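You operate a simulated robot arm through the tools that you are given. There is no shell and no other tool.

Carry out the task below with a simulated two-armed robot. There is one attempt and no reset: what you move stays moved.

TASK
Set the yellow slider to 70 cm and line the green carriage up with it.
Fine: slider within 15 millimetres; unlock the carriage, index lines within 8 millimetres, lock it again.

Only the result counts: the job must be done as asked and must still hold three seconds after the hand-in. Knocking over, shifting, dropping, spilling or breaking anything else fails it.

THE ROBOT
Two 7-joint arms with two-finger parallel grippers on one trunk that stands fixed in place. Base frame: the origin is at the foot of the trunk, x ahead of it, y to its left, z up; the work surface is at about z = 800. Units: mm, degrees, N and s.
The left shoulder is at [50, 177, 1104], the right one opposite. With the tool pointing down near the work surface each hand reaches from about 220 to 700 mm from the base axis, measured 20 degrees to its own side. Payload 3.43 kg a hand.
Tool frame (each hand has its own): the origin (TCP) lies between the finger pads and is the grasp point; the fingertips stand 34 mm ahead of it; z points along the fingers, y is the line along which they close. The gripper opens to 128 mm. The fingers are 24 mm wide and 12 mm thick; the gripper's body (48 by 130 mm) begins 96 mm behind the TCP.
Orientation is told as [roll, pitch, yaw] about the base's x, y, z axes, in that order, counted from this pose: with the fingers straight down and closing along the base's y, the tool's x points along the base's -x, its y along +y and its z along -z.

THE INTERFACE
- The arms move only by the tool nudge_tool. It takes "left_motion", "right_motion" or both (then of equal length, played together; a hand with none holds still); each is a list of rows, each a list of 3 entries, a list of its own where there are three numbers: the shift along the tool's x, y, z in cm, then the turn, a rotation vector about the tool's x, y, z in degrees, then the gripper command, from -1 (fully open) to 1 (shut), values between in proportion. In form: [[[dx, dy, dz], [ax, ay, az], fingers], ...]. A call has 1 to 20 rows; each row is the pose to reach, as a shift and turn from the pose commanded when the call began, along the tool's axes at that moment. A row lasts 0.2 s, in which the tool goes at most 50 mm and 8.6 degrees; a call with a longer step from one row to the next is refused whole, and so is a gripper value outside its range. A pose out of reach is approached as far as the arm can. The call stops where the force on the tool passes 40 N (or 10 N more than at its start, if that is more) or the arm is blocked; 0.2 s more then pass. Each finger travels about 108 mm/s and halts on what it meets, pressing with about 29 N; the grip force reading is that of the motor and also rises with nothing between the fingers. The clock runs only during rows and for 0.2 s after the last one: add rows that repeat a pose to give the fingers time. It gives the time, the measured TCP pose, the force on the tool (base axes), the opening and the grip force at its end, in the units of the frame above (readings bear some noise), with the torque about the TCP (base axes, N m) and any sound that the robot's microphone picked up.
- Cameras (640 x 400 px; columns grow to the right, rows downward): "scene" is now at [152.3, -17.2, 1256.6]; the picture's right is [-0.21, -0.98, 0.00], its down [-0.64, 0.14, -0.76] and it looks along [0.74, -0.16, -0.65] (base axes); focal length 214 px, centre (320, 200). "left" rides on the left gripper at [76, 11, -160] in its tool frame; the picture's right is [-0.15, 0.99, 0.00], its down [-0.88, -0.13, -0.46] and it looks along [-0.45, -0.07, 0.89] (tool axes); focal length 234 px, centre (320, 200). "right" rides on the right gripper at [76, -11, -160] in its tool frame; the picture's right is [0.15, 0.99, 0.00], its down [-0.88, 0.13, -0.46] and it looks along [-0.45, 0.07, 0.89] (tool axes); focal length 234 px, centre (320, 200). There is no depth. A picture from a camera that has moved, and an enlarged one, comes with that camera's place and axes in the base frame and with its lens.
- snapshot(camera): a new picture of that camera. The clock stands still meanwhile.
- raise_lower(by): slides the trunk up (or, below 0, down) by that many mm; the arms and the scene camera ride with it, the base frame stays. It gives what a move gives, with no picture.
- head_to(pan, tilt): turns the head with the scene camera to pan (to the left, within 80 degrees either way) and tilt (down, from -29 to 69), counted from straight ahead of the robot. It gives what a move gives.
- close_up(camera, box): a new picture of the part [left, top, right, bottom] of that camera's present view, enlarged. The clock stands still meanwhile.
- sign_off(): hands the job in; it is judged then, once.

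Nothing tells you positions but the pictures and the camera data. Unless the task says otherwise, let go and move clear before handing in.

The tools are called after ">>>" as name(argument=value, ...) on one line, values as JSON. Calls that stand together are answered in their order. nudge_tool: Moves the arms, as the interface text tells. Its arguments: {"type":"object","properties":{"left_motion":{"type":"array","items":{"type":"array"}},"right_motion":{"type":"array","items":{"type":"array"}}},"required":[]} The other tools are called the same way: raise_lower (by) moves the trunk up or down; head_to (pan, tilt) turns the head that bears the scene camera; snapshot (camera) takes a picture; close_up (camera, box) takes an enlarged picture of a part of a camera's view; sign_off () hands the job in.

At the start:

```text
time: 0.0
left_ee_pos: [446.9, 202.3, 1039.8]
left_tool_rot: [0.1, 0.0, 0.1]
left_force: [0.5, 0.7, 0.5]
left_ft_torque: [-0.01, 0.02, 0.01]
left_grip_width: 128.1
left_finger_force: 0.2
right_ee_pos: [488.6, -198.2, 1041.2]
right_tool_rot: [0.0, 0.1, -0.1]
right_force: [-0.2, -0.1, -0.3]
right_ft_torque: [0.01, 0.0, -0.01]
right_grip_width: 128.1
right_finger_force: 0.1
trunk travel left (down, up): [-275.0, 126.0]
head pan, tilt (commanded): [-12.2, 40.7]
```

scene: 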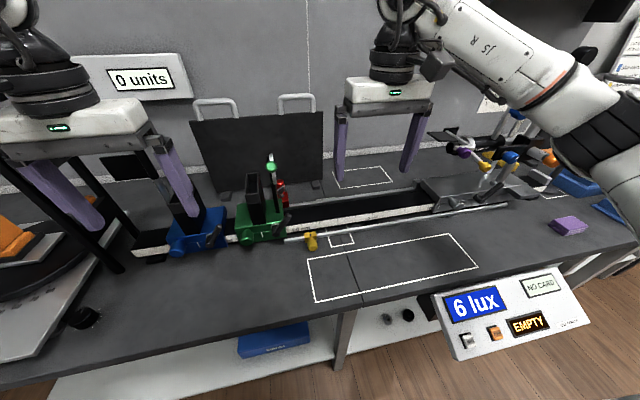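
right: 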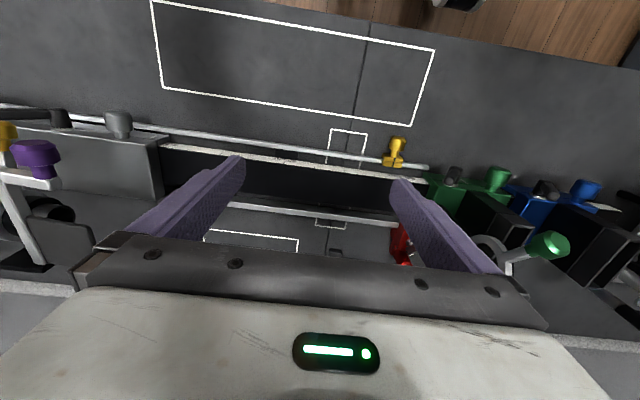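
left: 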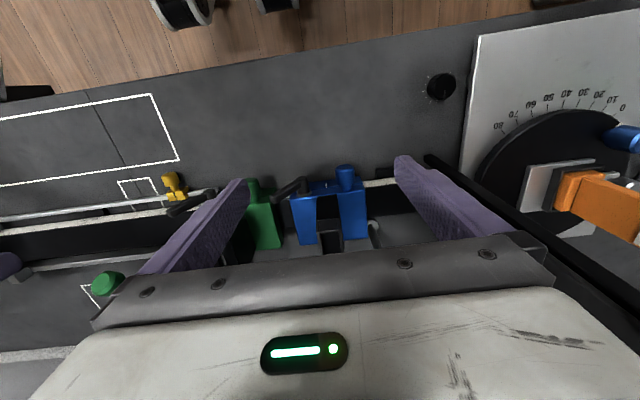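

I see a rail with a blue and a green carriage, a yellow slider on a rod in front of the rail, and a scale somewhere along it. I'll take enlarged pictures to read the scale and the locks before moving anything.

>>> close_up(camera="scene", box=[120, 140, 360, 290])

>>> close_up(camera="scene", box=[300, 140, 540, 290])

>>> close_up(camera="right", box=[320, 100, 640, 300])

>>> close_up(camera="left", box=[60, 130, 380, 330])

```text
2.67 times, centred on (240, 215) of scene
camera zoom: at [152.3, -17.2, 1256.6], right [-0.21, -0.98, 0.0], down [-0.64, 0.14, -0.76], along [0.74, -0.16, -0.65], focal length 572 px, centre (533, 160)
```

zoom: 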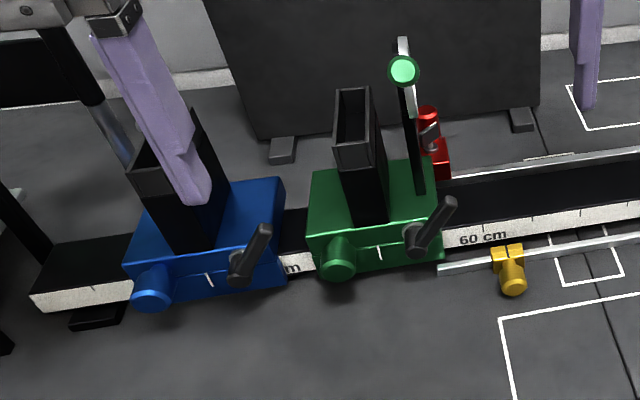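

```text
2.67 times, centred on (420, 215) of scene
camera zoom: at [152.3, -17.2, 1256.6], right [-0.21, -0.98, 0.0], down [-0.64, 0.14, -0.76], along [0.74, -0.16, -0.65], focal length 572 px, centre (53, 160)
```

zoom: 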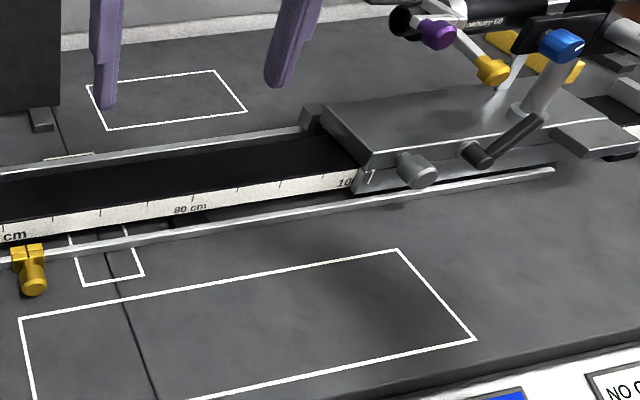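

```text
2.00 times, centred on (480, 200) of right
camera zoom: at [413.1, -210.0, 1201.6], right [-0.15, 0.99, 0.0], down [0.88, 0.13, 0.46], along [0.45, 0.07, -0.89], focal length 468 px, centre (0, 200)
```

zoom: 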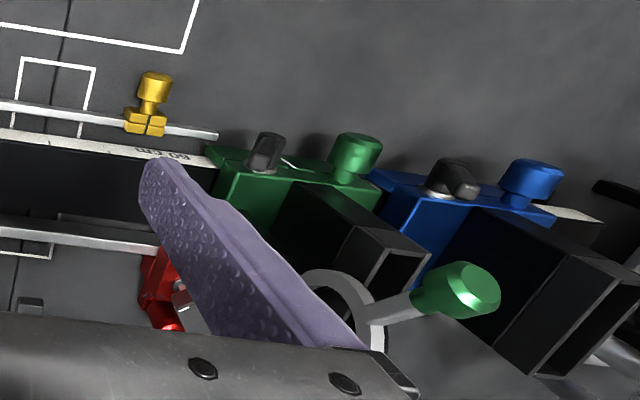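

```text
2.00 times, centred on (220, 230) of left
camera zoom: at [371.8, 213.3, 1199.0], right [0.15, 0.99, 0.0], down [0.88, -0.13, 0.46], along [0.45, -0.07, -0.89], focal length 468 px, centre (520, 140)
```

zoom: 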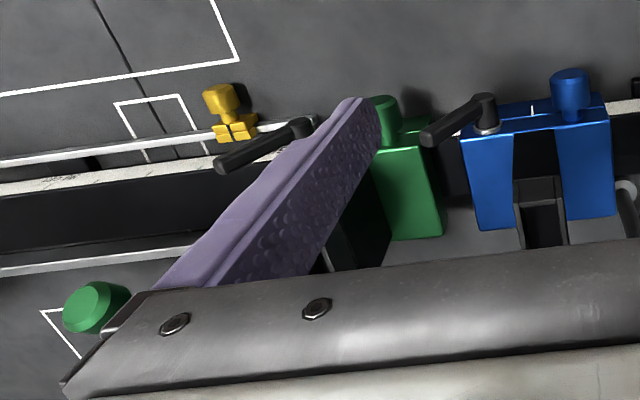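

The rail runs along y with its scale growing towards the right (60 cm near y≈-48, 80 cm near y≈-240). The slider sits near 62 cm and the green carriage near 50 cm. I want finer views of the slider, the lock lever and the red part behind the rail.

>>> close_up(camera="scene", box=[230, 195, 350, 270])

>>> close_up(camera="scene", box=[230, 140, 310, 250])

>>> close_up(camera="scene", box=[320, 190, 440, 265])

>>> close_up(camera="right", box=[360, 130, 520, 230])

>>> close_up(camera="scene", box=[400, 100, 580, 220])

```text
5.33 times, centred on (290, 232) of scene
camera zoom: at [152.3, -17.2, 1256.6], right [-0.21, -0.98, 0.0], down [-0.64, 0.14, -0.76], along [0.74, -0.16, -0.65], focal length 1144 px, centre (480, 27)
```

zoom: 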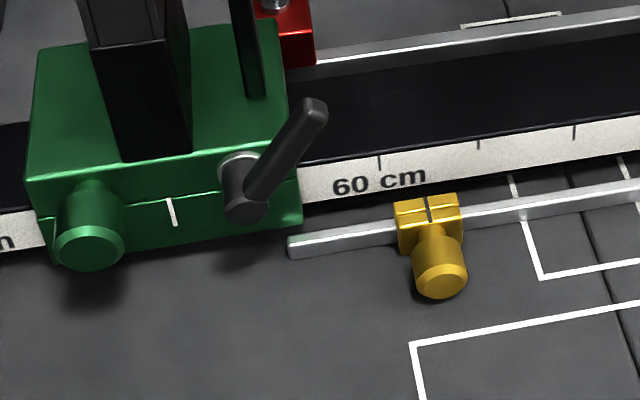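

```text
3.64 times, centred on (270, 195) of scene
camera zoom: at [152.3, -17.2, 1256.6], right [-0.21, -0.98, 0.0], down [-0.64, 0.14, -0.76], along [0.74, -0.16, -0.65], focal length 780 px, centre (502, 218)
```

zoom: 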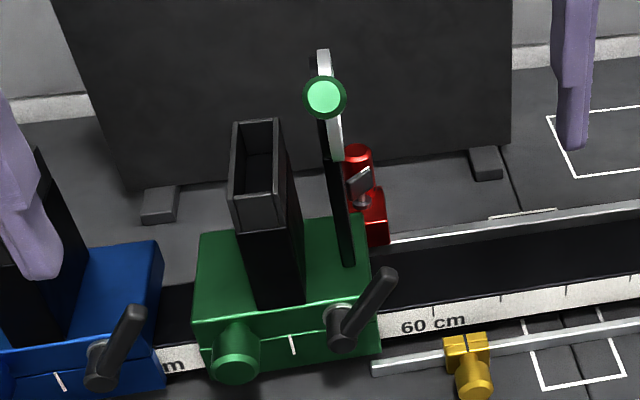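

```text
5.33 times, centred on (380, 228) of scene
camera zoom: at [152.3, -17.2, 1256.6], right [-0.21, -0.98, 0.0], down [-0.64, 0.14, -0.76], along [0.74, -0.16, -0.65], focal length 1144 px, centre (0, 53)
```

zoom: 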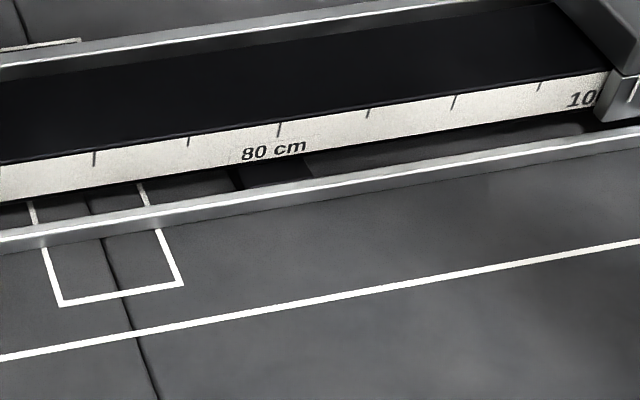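

```text
4.00 times, centred on (440, 180) of right
camera zoom: at [413.1, -210.0, 1201.6], right [-0.15, 0.99, 0.0], down [0.88, 0.13, 0.46], along [0.45, 0.07, -0.89], focal length 937 px, centre (-160, 280)
```

zoom: 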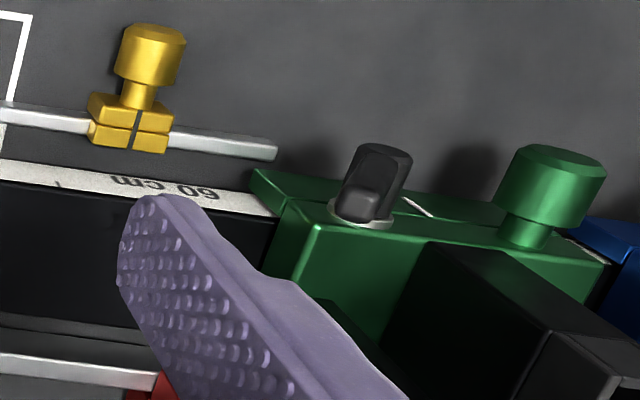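

```text
3.33 times, centred on (490, 160) of scene
camera zoom: at [152.3, -17.2, 1256.6], right [-0.21, -0.98, 0.0], down [-0.64, 0.14, -0.76], along [0.74, -0.16, -0.65], focal length 715 px, centre (-247, 333)
```

zoom: 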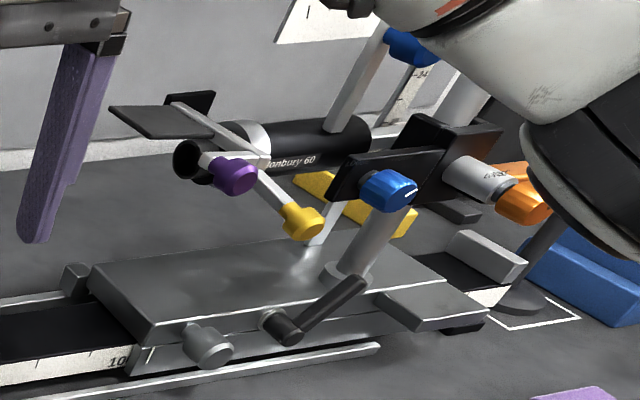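

The carriage index line sits near y≈49 and the slider line near y≈-70. By the ticks, 70 cm is at about y≈-149. A red part stands behind the rail near the carriage and a green-tipped handle hangs above the lever. I'll close both grippers to clear the view and check those.

>>> nudge_tool(left_motion=[[[0, 0, 0], [0, 0, 0], 1], [[0, 0, 0], [0, 0, 0], 1], [[0, 0, 0], [0, 0, 0], 1], [[0, 0, 0], [0, 0, 0], 1]], right_motion=[[[0, 0, 0], [0, 0, 0], 1], [[0, 0, 0], [0, 0, 0], 1], [[0, 0, 0], [0, 0, 0], 1], [[0, 0, 0], [0, 0, 0], 1]])

>>> snapshot(camera="right")

>>> close_up(camera="right", box=[340, 140, 600, 300])

>>> snapshot(camera="left")

>>> close_up(camera="left", box=[60, 150, 320, 310])

```text
time: 1.0
left_ee_pos: [446.8, 200.9, 1040.4]
left_tool_rot: [0.0, -0.2, 0.1]
left_force: [-0.2, 0.3, 0.2]
left_ft_torque: [0.01, 0.0, 0.03]
left_grip_width: 0.0
left_finger_force: 29.4
right_ee_pos: [489.5, -198.8, 1041.3]
right_tool_rot: [0.1, 0.1, 0.0]
right_force: [-0.2, -0.5, -0.2]
right_ft_torque: [-0.01, 0.02, -0.04]
right_grip_width: 0.0
right_finger_force: 29.2
trunk travel left (down, up): [-275.0, 126.0]
head pan, tilt (commanded): [-12.2, 40.7]
```

```text
taken
camera right: at [413.1, -209.9, 1201.6], right [-0.15, 0.99, 0.0], down [0.88, 0.13, 0.46], along [0.45, 0.07, -0.89], focal length 234 px, centre (320, 200)
```

right: 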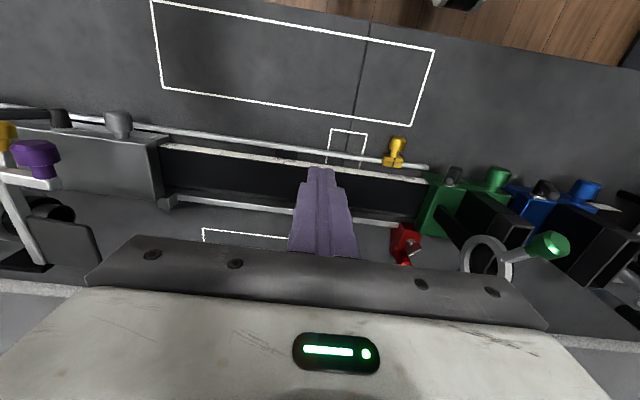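

```text
2.46 times, centred on (470, 220) of right
camera zoom: at [413.1, -209.9, 1201.6], right [-0.15, 0.99, 0.0], down [0.88, 0.13, 0.46], along [0.45, 0.07, -0.89], focal length 576 px, centre (-49, 151)
```

zoom: 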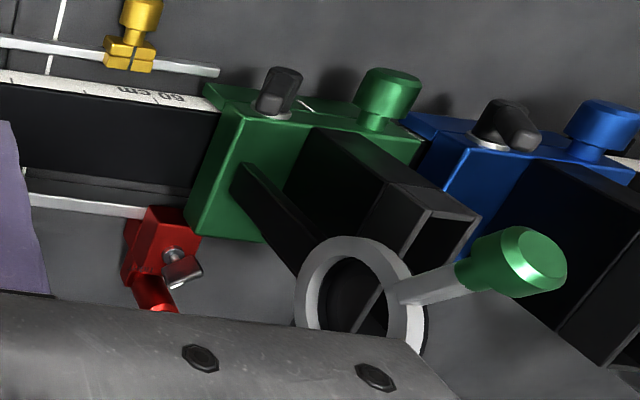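

```text
taken
camera left: at [371.8, 213.3, 1199.0], right [0.15, 0.99, 0.0], down [0.88, -0.13, 0.46], along [0.45, -0.07, -0.89], focal length 234 px, centre (320, 200)
```

left: 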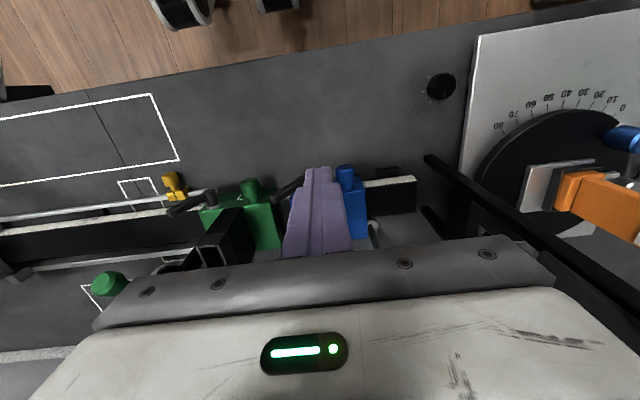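

```text
2.46 times, centred on (190, 230) of left
camera zoom: at [371.8, 213.3, 1199.0], right [0.15, 0.99, 0.0], down [0.88, -0.13, 0.46], along [0.45, -0.07, -0.89], focal length 576 px, centre (640, 126)
```

zoom: 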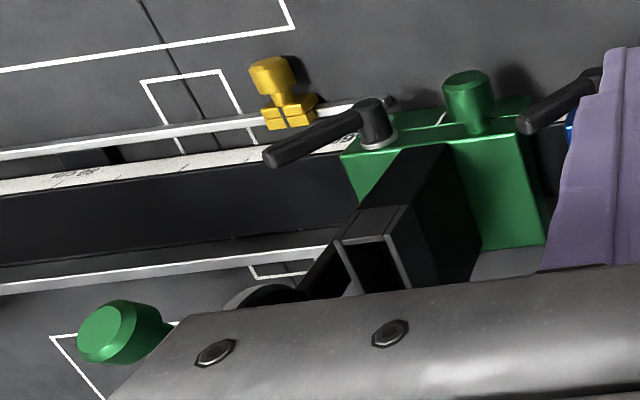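

The red part looks like a stop clamped on the rear rod near the carriage's right rear corner. Before sliding anything I need to know whether it would block the carriage, so I'm zooming in on it.

>>> close_up(camera="right", box=[370, 200, 450, 280])

>>> close_up(camera="scene", box=[255, 165, 305, 215])

>>> close_up(camera="right", box=[410, 150, 530, 225])

```text
5.00 times, centred on (410, 240) of right
camera zoom: at [413.1, -209.9, 1201.6], right [-0.15, 0.99, 0.0], down [0.88, 0.13, 0.46], along [0.45, 0.07, -0.89], focal length 1171 px, centre (-130, 0)
```

zoom: 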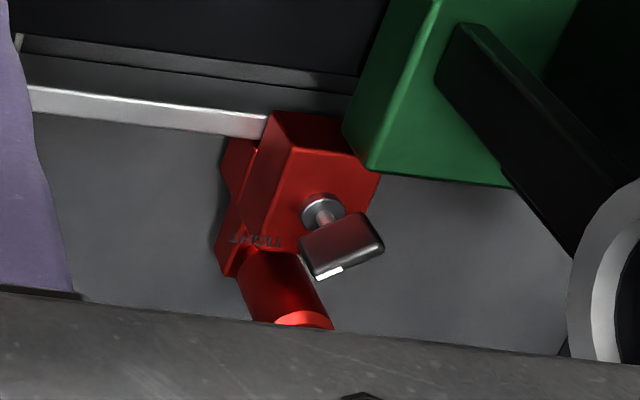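

```text
8.00 times, centred on (280, 190) of scene
camera zoom: at [152.2, -17.2, 1256.6], right [-0.21, -0.98, 0.0], down [-0.64, 0.14, -0.76], along [0.74, -0.16, -0.65], focal length 1716 px, centre (640, 280)
```

zoom: 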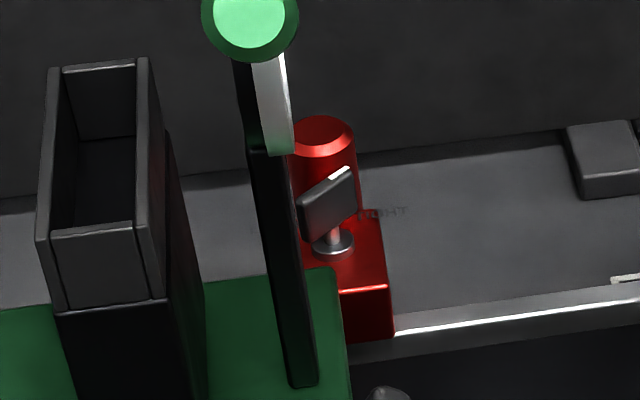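

```text
5.33 times, centred on (470, 188) of right
camera zoom: at [413.1, -209.9, 1201.6], right [-0.15, 0.99, 0.0], down [0.88, 0.13, 0.46], along [0.45, 0.07, -0.89], focal length 1249 px, centre (-480, 267)
```

zoom: 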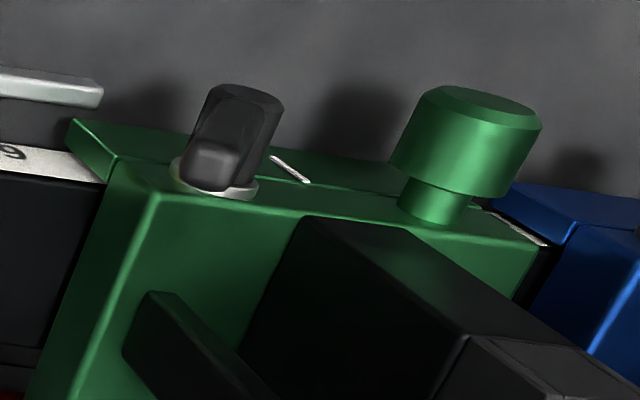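

The red block sits just behind the carriage (front x≈626 against the carriage rear x≈617) and already overlaps it in y, so it should clear. The handle ball at about (507,-1,1043) overhangs the lever, so I'll work with a forward-tilted tool. First the right hand goes to a spot in front of the yellow slider knob at about (482,-69,813).

>>> nudge_tool(right_motion=[[[1.2, 1.0, 1.0], [0, -7.5, 0], 0.6], [[2.6, 2.5, 2.5], [0, -15, 0], 0.2], [[4.0, 4.5, 4.5], [0, -22.5, 0], 0.2], [[5.0, 6.5, 7.0], [0, -30, 0], 0.2], [[5.9, 8.5, 9.5], [0, -37.5, 0], 0.2], [[5.9, 10.5, 11.8], [0, -45, 0], 0.2], [[5.9, 12.0, 13.8], [0, -45, 0], 0.2], [[5.9, 13.0, 15.1], [0, -45, 0], 0.2], [[5.9, 13.0, 15.1], [0, -45, 0], 0.2]])

>>> snapshot(camera="right")

>>> snapshot(camera="scene")

```text
time: 3.0
left_ee_pos: [446.9, 200.7, 1038.7]
left_tool_rot: [0.0, 0.1, 0.0]
left_force: [0.5, 0.1, 0.7]
left_ft_torque: [-0.01, -0.02, -0.03]
left_grip_width: 0.1
left_finger_force: 29.3
right_ee_pos: [428.7, -68.2, 890.5]
right_tool_rot: [0.0, -45.0, -0.1]
right_force: [0.0, -0.1, 0.9]
right_ft_torque: [-0.01, 0.04, -0.01]
right_grip_width: 51.3
right_finger_force: 0.0
trunk travel left (down, up): [-275.0, 126.0]
head pan, tilt (commanded): [-12.2, 40.7]
```

```text
taken
camera right: at [262.5, -79.3, 949.6], right [-0.1, 0.99, -0.1], down [0.3, 0.13, 0.94], along [0.95, 0.07, -0.31], focal length 234 px, centre (320, 200)
```

right: 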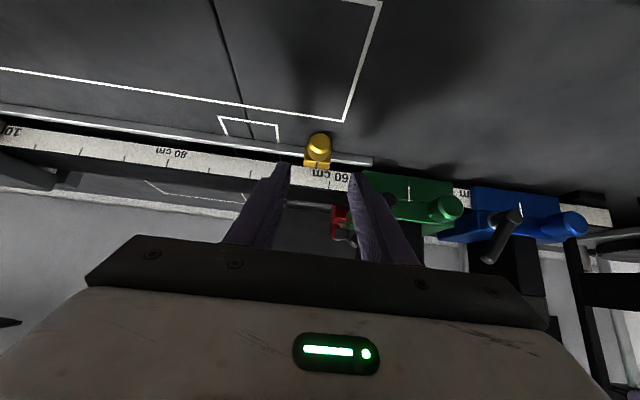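

```text
taken
camera scene: at [152.2, -17.2, 1256.6], right [-0.21, -0.98, 0.0], down [-0.64, 0.14, -0.76], along [0.74, -0.16, -0.65], focal length 214 px, centre (320, 200)
```

scene: 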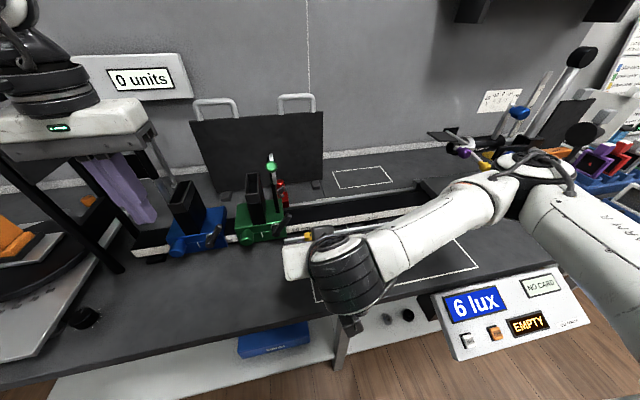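

The right hand now hovers in front of the slider with its fingers either side of the yellow knob. I'm enlarging the view to fix the knob's exact height and line before going in.

>>> close_up(camera="right", box=[260, 110, 420, 210])

>>> close_up(camera="right", box=[340, 160, 500, 260])

>>> close_up(camera="left", box=[100, 150, 260, 250])

```text
4.00 times, centred on (340, 160) of right
camera zoom: at [262.5, -79.3, 949.6], right [-0.1, 0.99, -0.1], down [0.3, 0.13, 0.94], along [0.95, 0.07, -0.31], focal length 937 px, centre (240, 360)
```

zoom: 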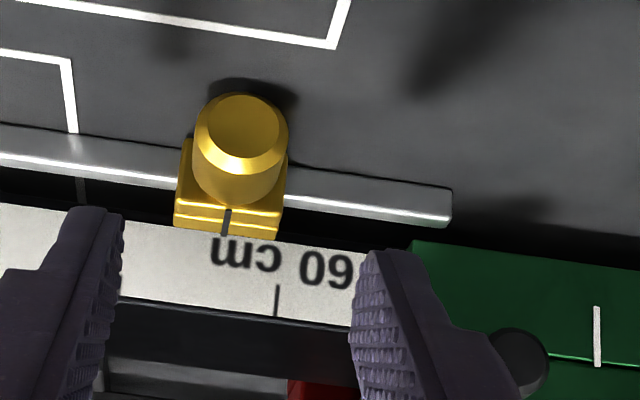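

```text
4.00 times, centred on (420, 210) of right
camera zoom: at [262.5, -79.3, 949.6], right [-0.1, 0.99, -0.1], down [0.3, 0.13, 0.94], along [0.95, 0.07, -0.31], focal length 937 px, centre (-80, 160)
```

zoom: 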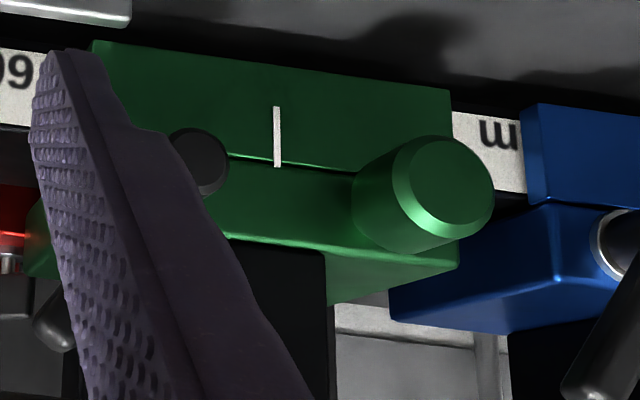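

```text
4.00 times, centred on (180, 200) of left
camera zoom: at [371.8, 213.3, 1199.0], right [0.15, 0.99, 0.0], down [0.88, -0.13, 0.46], along [0.45, -0.07, -0.89], focal length 937 px, centre (880, 200)
```

zoom: 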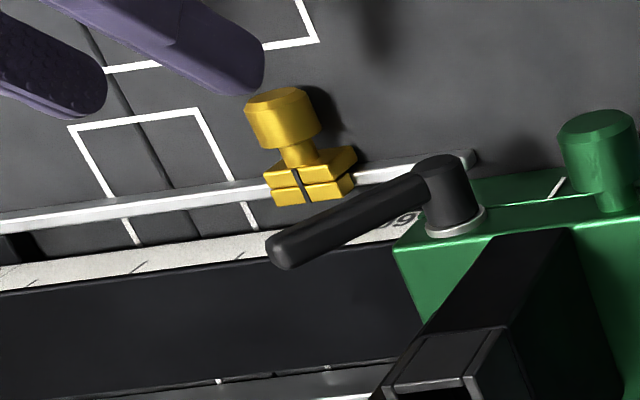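

The yellow knob's front face is at about (473.5,-69.5,818), with the slider line at y≈-69.8, so it needs to move 80 mm towards -y. I'll put the open fingers around the knob, stopping short of the clip, then close.

>>> nudge_tool(right_motion=[[[0.5, -0.05, 2.0], [0, 0, 0], 0.2], [[1.0, -0.1, 4.1], [0, 0, 0], 0.2], [[1.48, -0.13, 6.15], [0, 0, 0], 0.2], [[1.48, -0.13, 6.15], [0, 0, 0], 0.2]])

>>> close_up(camera="right", box=[240, 110, 400, 210])

>>> close_up(camera="left", box=[100, 130, 260, 230])

```text
time: 4.0
left_ee_pos: [446.9, 202.0, 1040.3]
left_tool_rot: [0.0, 0.0, 0.0]
left_force: [0.2, -1.2, -0.6]
left_ft_torque: [0.02, 0.03, -0.03]
left_grip_width: 0.0
left_finger_force: 29.3
right_ee_pos: [462.3, -70.8, 836.8]
right_tool_rot: [0.0, -45.0, -0.1]
right_force: [-0.1, -0.8, 0.0]
right_ft_torque: [0.02, 0.01, -0.01]
right_grip_width: 51.1
right_finger_force: 0.1
trunk travel left (down, up): [-275.0, 126.0]
head pan, tilt (commanded): [-12.2, 40.7]
```

```text
4.00 times, centred on (320, 160) of right
camera zoom: at [296.3, -81.2, 896.0], right [-0.1, 0.99, -0.1], down [0.3, 0.13, 0.94], along [0.95, 0.07, -0.31], focal length 937 px, centre (320, 360)
```

zoom: 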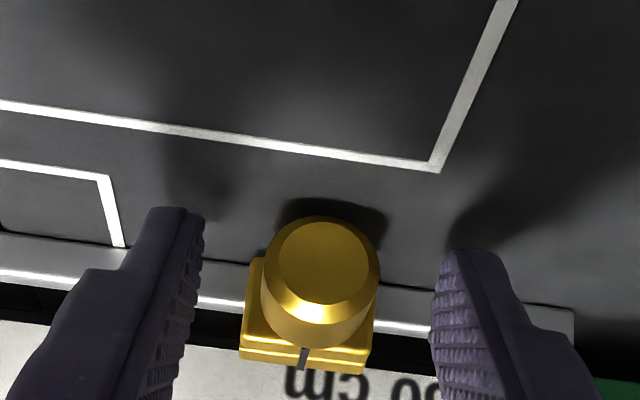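

```text
4.00 times, centred on (180, 180) of left
camera zoom: at [371.9, 213.3, 1199.0], right [0.15, 0.99, 0.0], down [0.88, -0.13, 0.46], along [0.45, -0.07, -0.89], focal length 937 px, centre (880, 280)
```

zoom: 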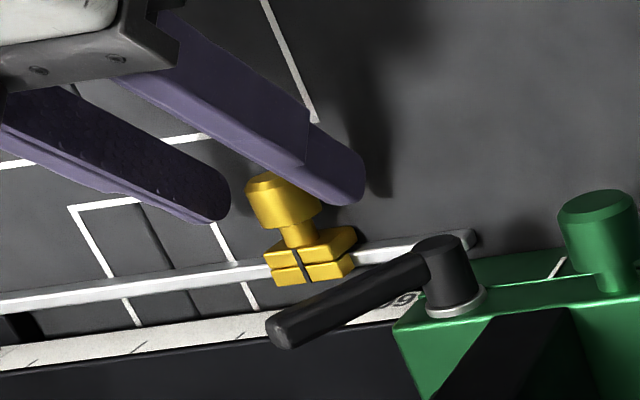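

The fingers straddle the yellow knob in front of the clip, nothing touched yet. I'm closing on it.

>>> nudge_tool(right_motion=[[[0, 0, 0], [0, 0, 0], 1], [[0, 0, 0], [0, 0, 0], 1], [[0, 0, 0], [0, 0, 0], 1]])

>>> close_up(camera="right", box=[240, 110, 400, 210])

```text
time: 4.8
left_ee_pos: [447.1, 200.3, 1039.4]
left_tool_rot: [0.0, 0.0, 0.1]
left_force: [-0.9, -0.5, 1.0]
left_ft_torque: [0.0, -0.01, -0.03]
left_grip_width: 0.1
left_finger_force: 29.2
right_ee_pos: [462.7, -70.1, 836.9]
right_tool_rot: [0.0, -45.0, 0.0]
right_force: [0.7, 1.3, -2.3]
right_ft_torque: [-0.31, -0.28, -0.21]
right_grip_width: 24.3
right_finger_force: 45.4
trunk travel left (down, up): [-275.0, 126.0]
head pan, tilt (commanded): [-12.2, 40.7]
```

```text
4.00 times, centred on (320, 160) of right
camera zoom: at [296.2, -81.2, 896.1], right [-0.1, 0.99, -0.1], down [0.3, 0.13, 0.94], along [0.95, 0.07, -0.31], focal length 937 px, centre (320, 360)
```

zoom: 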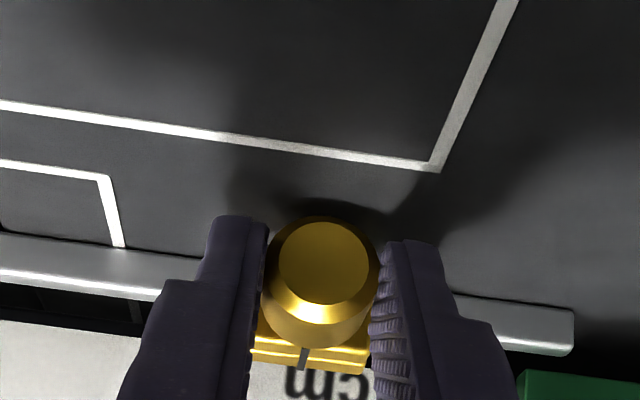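

The knob is gripped at 24 mm, centred on the tool. Now I slide it 80 mm to the right.

>>> nudge_tool(right_motion=[[[0, -0.8, 0], [0, 0, 0], 1], [[0, -1.8, 0], [0, 0, 0], 1], [[0, -2.8, 0], [0, 0, 0], 1], [[0, -3.8, 0], [0, 0, 0], 1], [[0, -4.8, 0], [0, 0, 0], 1], [[0, -5.8, 0], [0, 0, 0], 1], [[0, -6.8, 0], [0, 0, 0], 1], [[0, -7.5, 0], [0, 0, 0], 1], [[0, -8.0, 0], [0, 0, 0], 1], [[0, -8.0, 0], [0, 0, 0], 1]])

>>> close_up(camera="right", box=[220, 110, 420, 230])

>>> close_up(camera="left", box=[0, 130, 240, 280])

```text
time: 7.0
left_ee_pos: [447.4, 202.0, 1039.5]
left_tool_rot: [-0.1, 0.0, 0.2]
left_force: [-0.5, 0.2, -0.4]
left_ft_torque: [0.01, 0.03, 0.01]
left_grip_width: 0.0
left_finger_force: 29.1
right_ee_pos: [463.0, -150.2, 836.7]
right_tool_rot: [-0.1, -45.0, 0.1]
right_force: [1.1, 0.1, -2.9]
right_ft_torque: [0.12, -0.19, 0.27]
right_grip_width: 24.3
right_finger_force: 45.0
trunk travel left (down, up): [-275.0, 126.0]
head pan, tilt (commanded): [-12.2, 40.7]
```

```text
3.20 times, centred on (320, 170) of right
camera zoom: at [296.3, -161.6, 896.2], right [-0.1, 0.99, -0.1], down [0.3, 0.13, 0.94], along [0.95, 0.07, -0.31], focal length 749 px, centre (320, 296)
```

zoom: 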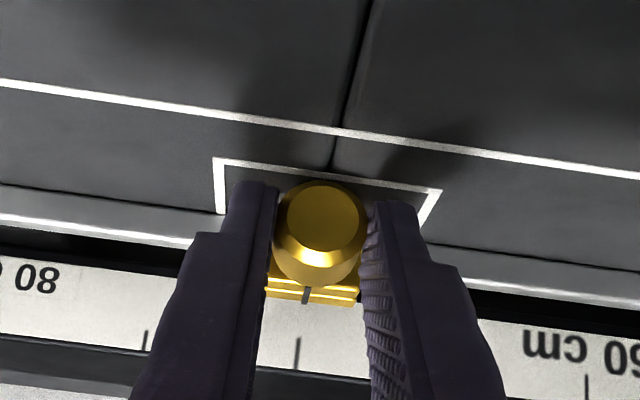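

```text
2.67 times, centred on (120, 205) of left
camera zoom: at [372.1, 213.2, 1198.9], right [0.15, 0.99, 0.0], down [0.88, -0.13, 0.46], along [0.45, -0.07, -0.89], focal length 624 px, centre (853, 187)
```

zoom: 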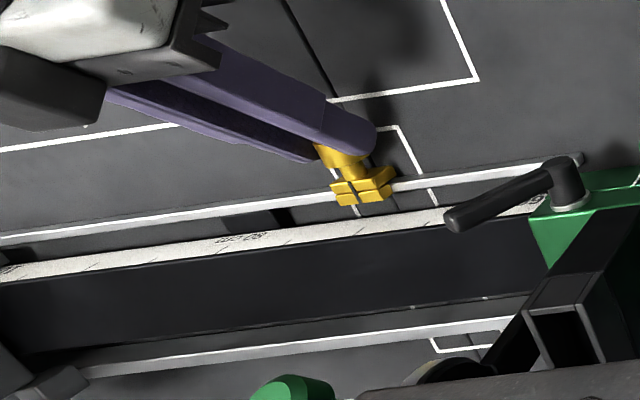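

The slider line now sits at y≈-150.4 against the 70 cm tick at y≈-149.5. I'll release it, back off along the finger axis, and go to a standoff in front of the green carriage's lock lever (hub ≈(507,15,856), tip ≈(507,-22,908)).

>>> nudge_tool(right_motion=[[[0, 0, 0], [0, 0, 0], 0.4], [[0, 0, 0], [0, 0, 0], 0.2], [[0, 0, 0], [0, 0, 0], 0.2], [[0, 0, -2.0], [0, 0, 0], 0.2], [[0, 0, -4.5], [0, 0, 0], 0.1], [[0, 0, -6.0], [0, 0, 0], 0.0625], [[-1.4, 2.8, -6.8], [0, 0, 0], 0.0625], [[-2.8, 5.6, -7.6], [0, 0, 0], 0.0625], [[-4.2, 8.4, -8.4], [0, 0, 0], 0.0625], [[-5.6, 11.2, -9.2], [0, 0, 0], 0.0625], [[-6.8, 13.8, -9.85], [0, 0, 0], 0.0625], [[-6.8, 13.8, -9.85], [0, 0, 0], 0.0625]])

>>> snapshot(camera="right")

>>> snapshot(camera="scene")

>>> close_up(camera="scene", box=[230, 180, 390, 280])

>>> snapshot(camera="left")

```text
time: 9.6
left_ee_pos: [447.5, 201.3, 1040.7]
left_tool_rot: [-0.1, 0.0, 0.1]
left_force: [0.3, -0.5, 0.3]
left_ft_torque: [-0.04, 0.0, -0.02]
left_grip_width: 0.0
left_finger_force: 28.8
right_ee_pos: [442.9, -11.4, 956.1]
right_tool_rot: [0.0, -45.0, 0.0]
right_force: [0.6, -0.3, 0.3]
right_ft_torque: [-0.01, -0.01, 0.03]
right_grip_width: 60.0
right_finger_force: 0.0
trunk travel left (down, up): [-275.0, 126.0]
head pan, tilt (commanded): [-12.2, 40.7]
```

```text
taken
camera right: at [275.7, -22.3, 1014.3], right [-0.1, 0.99, -0.1], down [0.3, 0.13, 0.94], along [0.95, 0.07, -0.31], focal length 234 px, centre (320, 200)
```

right: 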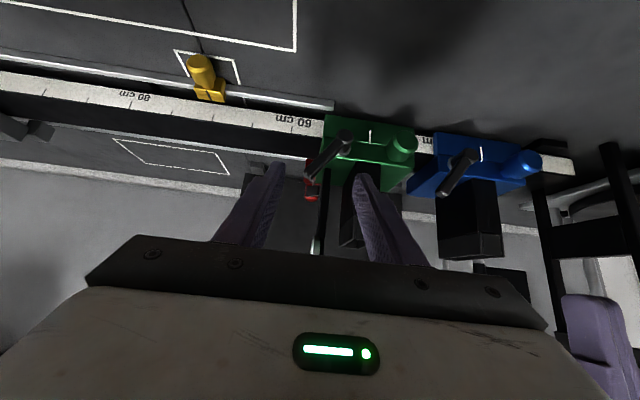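

```text
taken
camera scene: at [152.3, -17.1, 1256.6], right [-0.21, -0.98, 0.0], down [-0.64, 0.14, -0.76], along [0.74, -0.16, -0.65], focal length 214 px, centre (320, 200)
```

scene: 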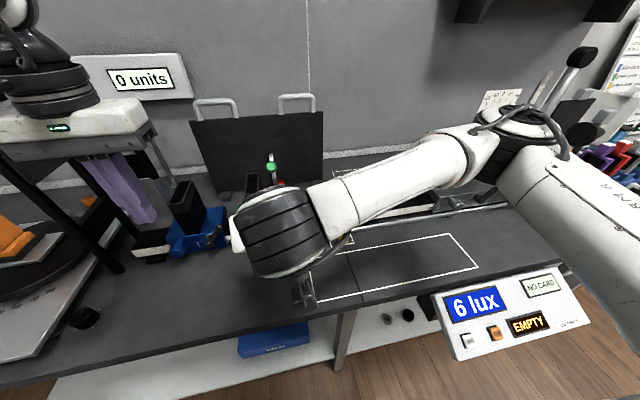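

```text
4.00 times, centred on (310, 230) of scene
camera zoom: at [152.3, -17.1, 1256.6], right [-0.21, -0.98, 0.0], down [-0.64, 0.14, -0.76], along [0.74, -0.16, -0.65], focal length 858 px, centre (360, 80)
```

zoom: 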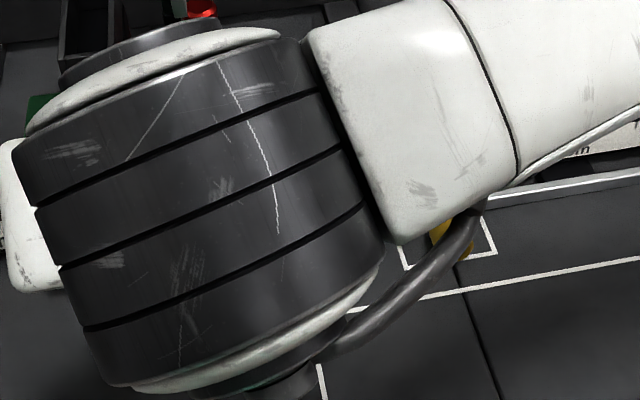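

```text
taken
camera left: at [371.8, 213.4, 1199.0], right [0.15, 0.99, 0.0], down [0.88, -0.13, 0.46], along [0.45, -0.07, -0.89], focal length 234 px, centre (320, 200)
```

left: 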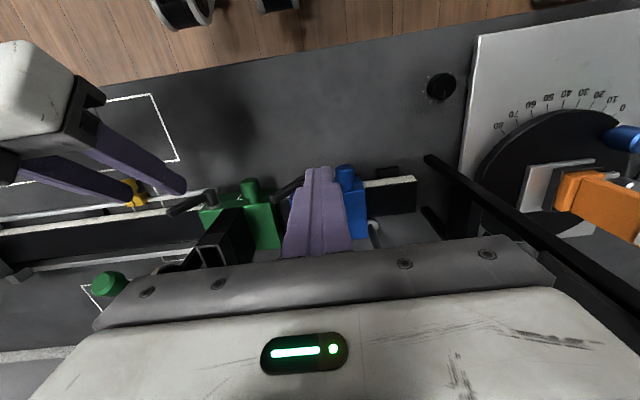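

The right hand is at standoff with the lever between its open fingers in view. I'm checking the lever geometry from here.

>>> close_up(camera="right", box=[240, 100, 440, 225])

>>> close_up(camera="left", box=[100, 150, 300, 275])

```text
3.20 times, centred on (340, 162) of right
camera zoom: at [275.7, -22.3, 1014.3], right [-0.1, 0.99, -0.1], down [0.3, 0.13, 0.94], along [0.95, 0.07, -0.31], focal length 749 px, centre (256, 320)
```

zoom: 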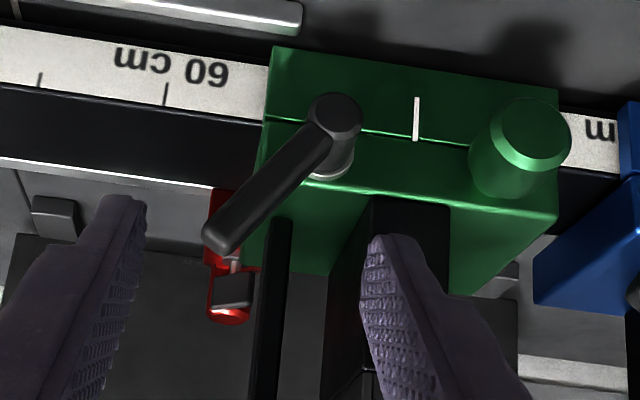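

```text
3.20 times, centred on (200, 212) of left
camera zoom: at [371.8, 213.4, 1199.0], right [0.15, 0.99, 0.0], down [0.88, -0.13, 0.46], along [0.45, -0.07, -0.89], focal length 749 px, centre (704, 160)
```

zoom: 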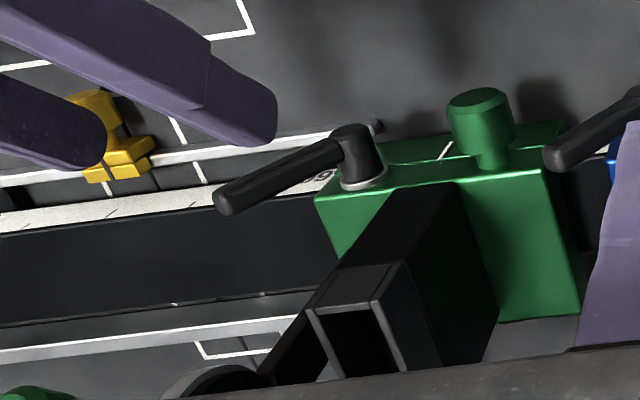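

Lever hub is about (500,13,860) and tip (505,-21,912), tilted about 33° right of vertical. I'll advance 60 mm so the open fingers straddle the lever.

>>> nudge_tool(right_motion=[[[0.07, 0, 2.0], [0, 0, 0], 0.0625], [[0.13, 0, 4.0], [0, 0, 0], 0.0625], [[0.2, 0, 6.0], [0, 0, 0], 0.0625], [[0.2, 0, 6.0], [0, 0, 0], 0.0625]])

>>> close_up(camera="right", box=[220, 80, 420, 205])

>>> close_up(camera="left", box=[100, 150, 300, 275])

```text
time: 10.6
left_ee_pos: [445.8, 201.6, 1040.3]
left_tool_rot: [0.0, 0.0, 0.0]
left_force: [-0.6, -0.3, 0.7]
left_ft_torque: [0.01, -0.01, 0.04]
left_grip_width: 0.0
left_finger_force: 29.1
right_ee_pos: [482.1, -10.9, 912.5]
right_tool_rot: [-0.1, -45.0, 0.0]
right_force: [1.0, -0.4, -0.4]
right_ft_torque: [-0.03, -0.01, 0.01]
right_grip_width: 60.2
right_finger_force: 0.0
trunk travel left (down, up): [-275.0, 126.0]
head pan, tilt (commanded): [-12.2, 40.7]
```

```text
3.20 times, centred on (320, 142) of right
camera zoom: at [316.3, -22.5, 970.0], right [-0.1, 0.99, -0.1], down [0.3, 0.13, 0.94], along [0.95, 0.07, -0.31], focal length 749 px, centre (320, 384)
```

zoom: 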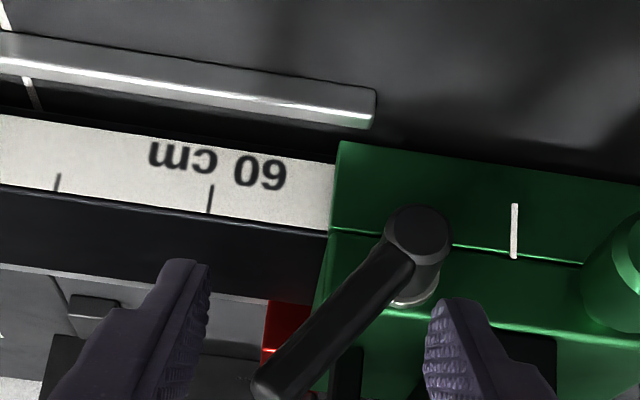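

```text
3.20 times, centred on (200, 212) of left
camera zoom: at [371.8, 213.3, 1199.0], right [0.15, 0.99, 0.0], down [0.88, -0.13, 0.46], along [0.45, -0.07, -0.89], focal length 749 px, centre (704, 160)
```

zoom: 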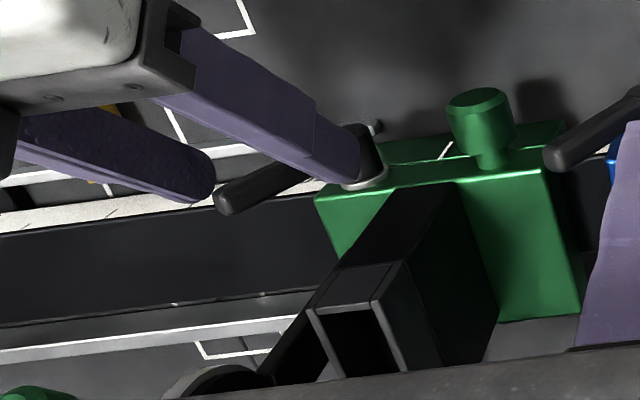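

The lever is straddled without contact. Now a gentle push towards +y with the right-hand finger to feel whether the lever turns that way.

>>> nudge_tool(right_motion=[[[0, 0.4, 0], [0, 0, 0], 0.0625], [[0, 0.8, 0], [0, 0, 0], 0.0625], [[0, 1.2, 0], [0, 0, 0], 0.0625], [[0, 1.6, 0], [0, 0, 0], 0.0625], [[0, 1.9, 0], [0, 0, 0], 0.0625]])

>>> close_up(camera="right", box=[220, 80, 420, 205])

>>> close_up(camera="left", box=[100, 150, 300, 275])

```text
time: 11.8
left_ee_pos: [446.5, 200.3, 1039.6]
left_tool_rot: [0.0, 0.1, 0.1]
left_force: [-0.1, 0.1, -1.0]
left_ft_torque: [0.02, 0.01, 0.02]
left_grip_width: 0.0
left_finger_force: 29.0
right_ee_pos: [481.9, 6.9, 910.6]
right_tool_rot: [-0.1, -44.9, 0.0]
right_force: [-1.6, -1.0, -0.6]
right_ft_torque: [0.02, 0.02, -0.05]
right_grip_width: 60.8
right_finger_force: 0.9
trunk travel left (down, up): [-275.0, 126.0]
head pan, tilt (commanded): [-12.2, 40.7]
```

```text
3.20 times, centred on (320, 142) of right
camera zoom: at [315.5, -4.2, 970.3], right [-0.1, 0.99, -0.1], down [0.3, 0.13, 0.94], along [0.95, 0.07, -0.31], focal length 749 px, centre (320, 384)
```

zoom: 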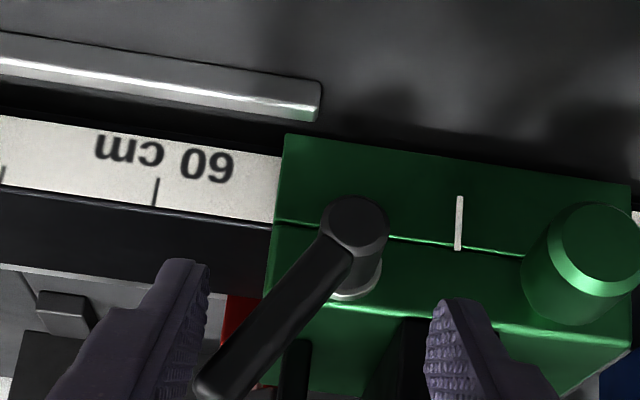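

```text
3.20 times, centred on (200, 212) of left
camera zoom: at [371.8, 213.2, 1199.1], right [0.15, 0.99, 0.0], down [0.88, -0.13, 0.46], along [0.45, -0.07, -0.89], focal length 749 px, centre (704, 160)
```

zoom: 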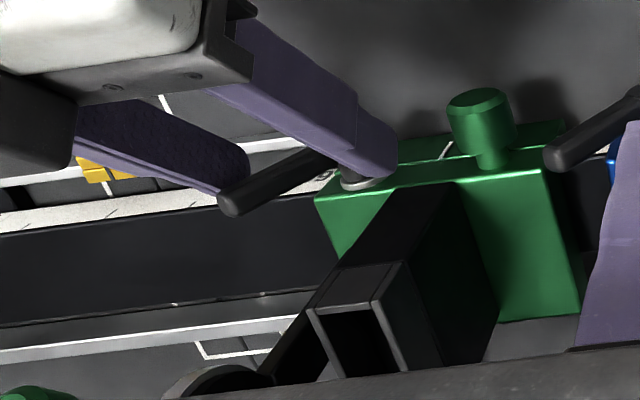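

The finger is just meeting the lever's right side. I push another 8 mm slowly and watch the force.

>>> nudge_tool(right_motion=[[[0, 0.2, 0], [0, 0, 0], 0.0625], [[0, 0.4, 0], [0, 0, 0], 0.0625], [[0, 0.6, 0], [0, 0, 0], 0.0625], [[0, 0.8, 0], [0, 0, 0], 0.0625]])

>>> close_up(camera="right", box=[220, 80, 420, 205])

>>> close_up(camera="left", box=[100, 150, 300, 275])

```text
time: 12.8
left_ee_pos: [445.9, 201.1, 1040.3]
left_tool_rot: [0.0, 0.0, 0.1]
left_force: [0.4, 0.6, 0.2]
left_ft_torque: [-0.03, 0.01, 0.04]
left_grip_width: 0.0
left_finger_force: 29.3
right_ee_pos: [484.1, 15.7, 910.6]
right_tool_rot: [0.1, -44.9, 0.0]
right_force: [-0.5, -1.1, -1.0]
right_ft_torque: [0.02, 0.0, -0.06]
right_grip_width: 60.3
right_finger_force: 0.3
trunk travel left (down, up): [-275.0, 126.0]
head pan, tilt (commanded): [-12.2, 40.7]
```

```text
3.20 times, centred on (320, 142) of right
camera zoom: at [316.2, 4.0, 970.0], right [-0.1, 0.99, -0.1], down [0.3, 0.13, 0.94], along [0.95, 0.07, -0.31], focal length 749 px, centre (320, 384)
```

zoom: 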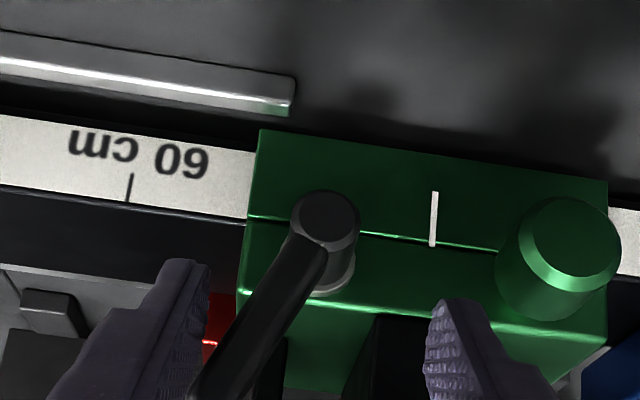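

```text
3.20 times, centred on (200, 212) of left
camera zoom: at [371.8, 213.3, 1199.0], right [0.15, 0.99, 0.0], down [0.88, -0.13, 0.46], along [0.45, -0.07, -0.89], focal length 749 px, centre (704, 160)
```

zoom: 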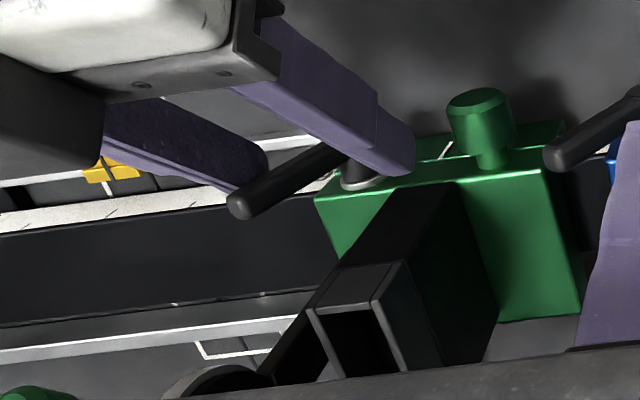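

The lever turned easily (about 1 N) towards +y, so that is its free direction. I continue, raising the hand a little so that the left finger clears the green knob.

>>> nudge_tool(right_motion=[[[-0.28, 0.2, -0.28], [0, 0, 0], 0.0625], [[-0.57, 0.5, -0.57], [0, 0, 0], 0.0625], [[-0.85, 0.9, -0.85], [0, 0, 0], 0.0625], [[-0.85, 1.3, -0.85], [0, 0, 0], 0.0625], [[-0.85, 1.7, -0.85], [0, 0, 0], 0.0625], [[-0.85, 2.1, -0.85], [0, 0, 0], 0.0625], [[-0.85, 2.5, -0.85], [0, 0, 0], 0.0625]])

>>> close_up(camera="right", box=[220, 80, 420, 205])

>>> close_up(camera="left", box=[100, 150, 300, 275])

```text
time: 14.4
left_ee_pos: [447.9, 201.6, 1039.7]
left_tool_rot: [0.1, 0.0, 0.2]
left_force: [-0.3, 0.4, 0.3]
left_ft_torque: [0.01, 0.01, 0.01]
left_grip_width: 0.0
left_finger_force: 29.5
right_ee_pos: [481.0, 39.0, 924.4]
right_tool_rot: [0.0, -45.0, 0.0]
right_force: [0.3, -0.8, -0.2]
right_ft_torque: [0.02, 0.0, -0.02]
right_grip_width: 60.6
right_finger_force: 0.9
trunk travel left (down, up): [-275.0, 126.0]
head pan, tilt (commanded): [-12.2, 40.7]
```

```text
3.20 times, centred on (320, 142) of right
camera zoom: at [315.5, 28.6, 982.4], right [-0.1, 0.99, -0.1], down [0.3, 0.13, 0.94], along [0.95, 0.07, -0.31], focal length 749 px, centre (320, 384)
```

zoom: 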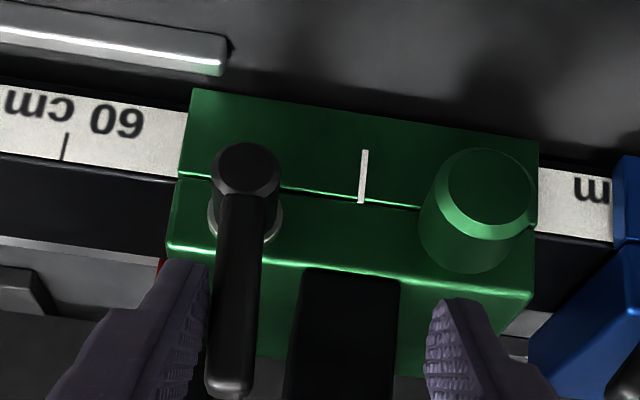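

```text
3.20 times, centred on (200, 212) of left
camera zoom: at [371.8, 213.3, 1199.1], right [0.15, 0.99, 0.0], down [0.88, -0.13, 0.46], along [0.45, -0.07, -0.89], focal length 749 px, centre (704, 160)
```

zoom: 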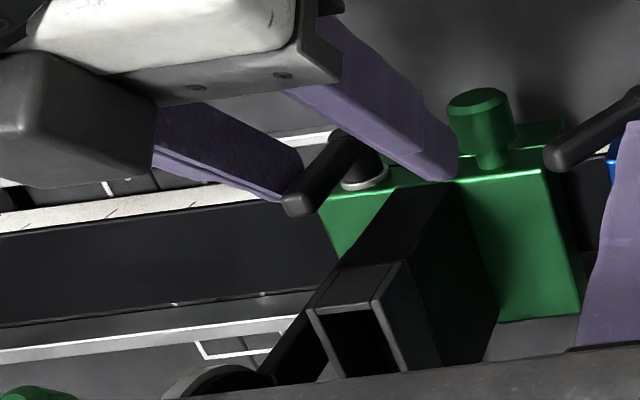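

The lever is now nearly vertical, still turning freely. I keep pushing to find its left-hand end position.

>>> nudge_tool(right_motion=[[[0, 0.4, 0], [0, 0, 0], 0.0625], [[0, 0.8, 0], [0, 0, 0], 0.0625], [[0, 1.2, 0], [0, 0, 0], 0.0625], [[0, 1.6, 0], [0, 0, 0], 0.0625], [[0, 2.0, 0], [0, 0, 0], 0.0625], [[0, 2.4, 0], [0, 0, 0], 0.0625]])

>>> close_up(camera="right", box=[220, 80, 420, 205])

>>> close_up(camera="left", box=[100, 150, 300, 275])

```text
time: 15.8
left_ee_pos: [445.6, 201.9, 1039.7]
left_tool_rot: [0.0, 0.0, 0.1]
left_force: [0.3, 0.3, 0.2]
left_ft_torque: [0.02, 0.01, 0.06]
left_grip_width: 0.0
left_finger_force: 28.5
right_ee_pos: [481.5, 63.7, 922.7]
right_tool_rot: [-0.2, -44.9, 0.0]
right_force: [-3.1, -3.9, 0.3]
right_ft_torque: [-0.19, 0.05, -0.15]
right_grip_width: 62.1
right_finger_force: 1.8
trunk travel left (down, up): [-275.0, 126.0]
head pan, tilt (commanded): [-12.2, 40.7]
```

```text
3.20 times, centred on (320, 142) of right
camera zoom: at [315.7, 52.5, 982.2], right [-0.1, 0.99, -0.1], down [0.3, 0.13, 0.94], along [0.95, 0.07, -0.31], focal length 749 px, centre (320, 384)
```

zoom: 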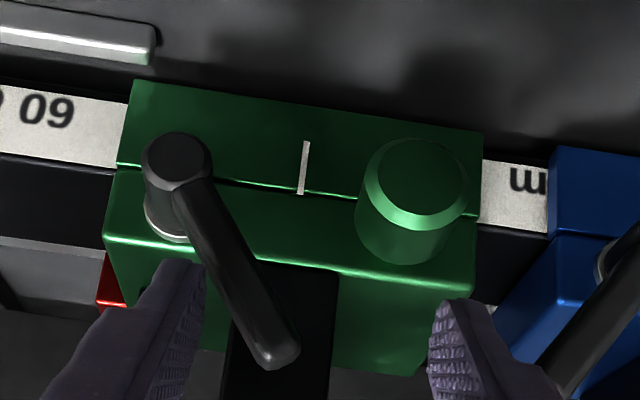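

```text
3.20 times, centred on (200, 212) of left
camera zoom: at [371.5, 213.1, 1199.2], right [0.15, 0.99, 0.0], down [0.88, -0.13, 0.46], along [0.45, -0.07, -0.89], focal length 749 px, centre (704, 160)
```

zoom: 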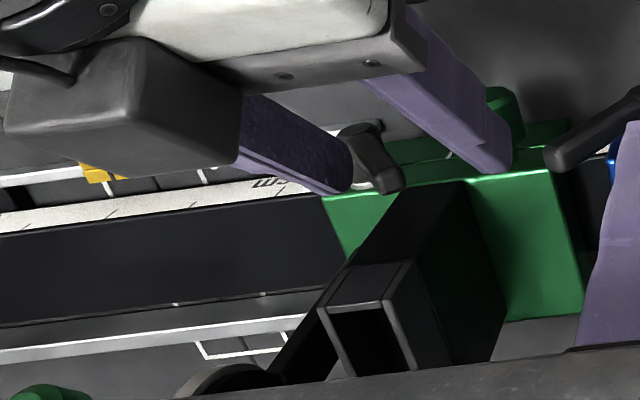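

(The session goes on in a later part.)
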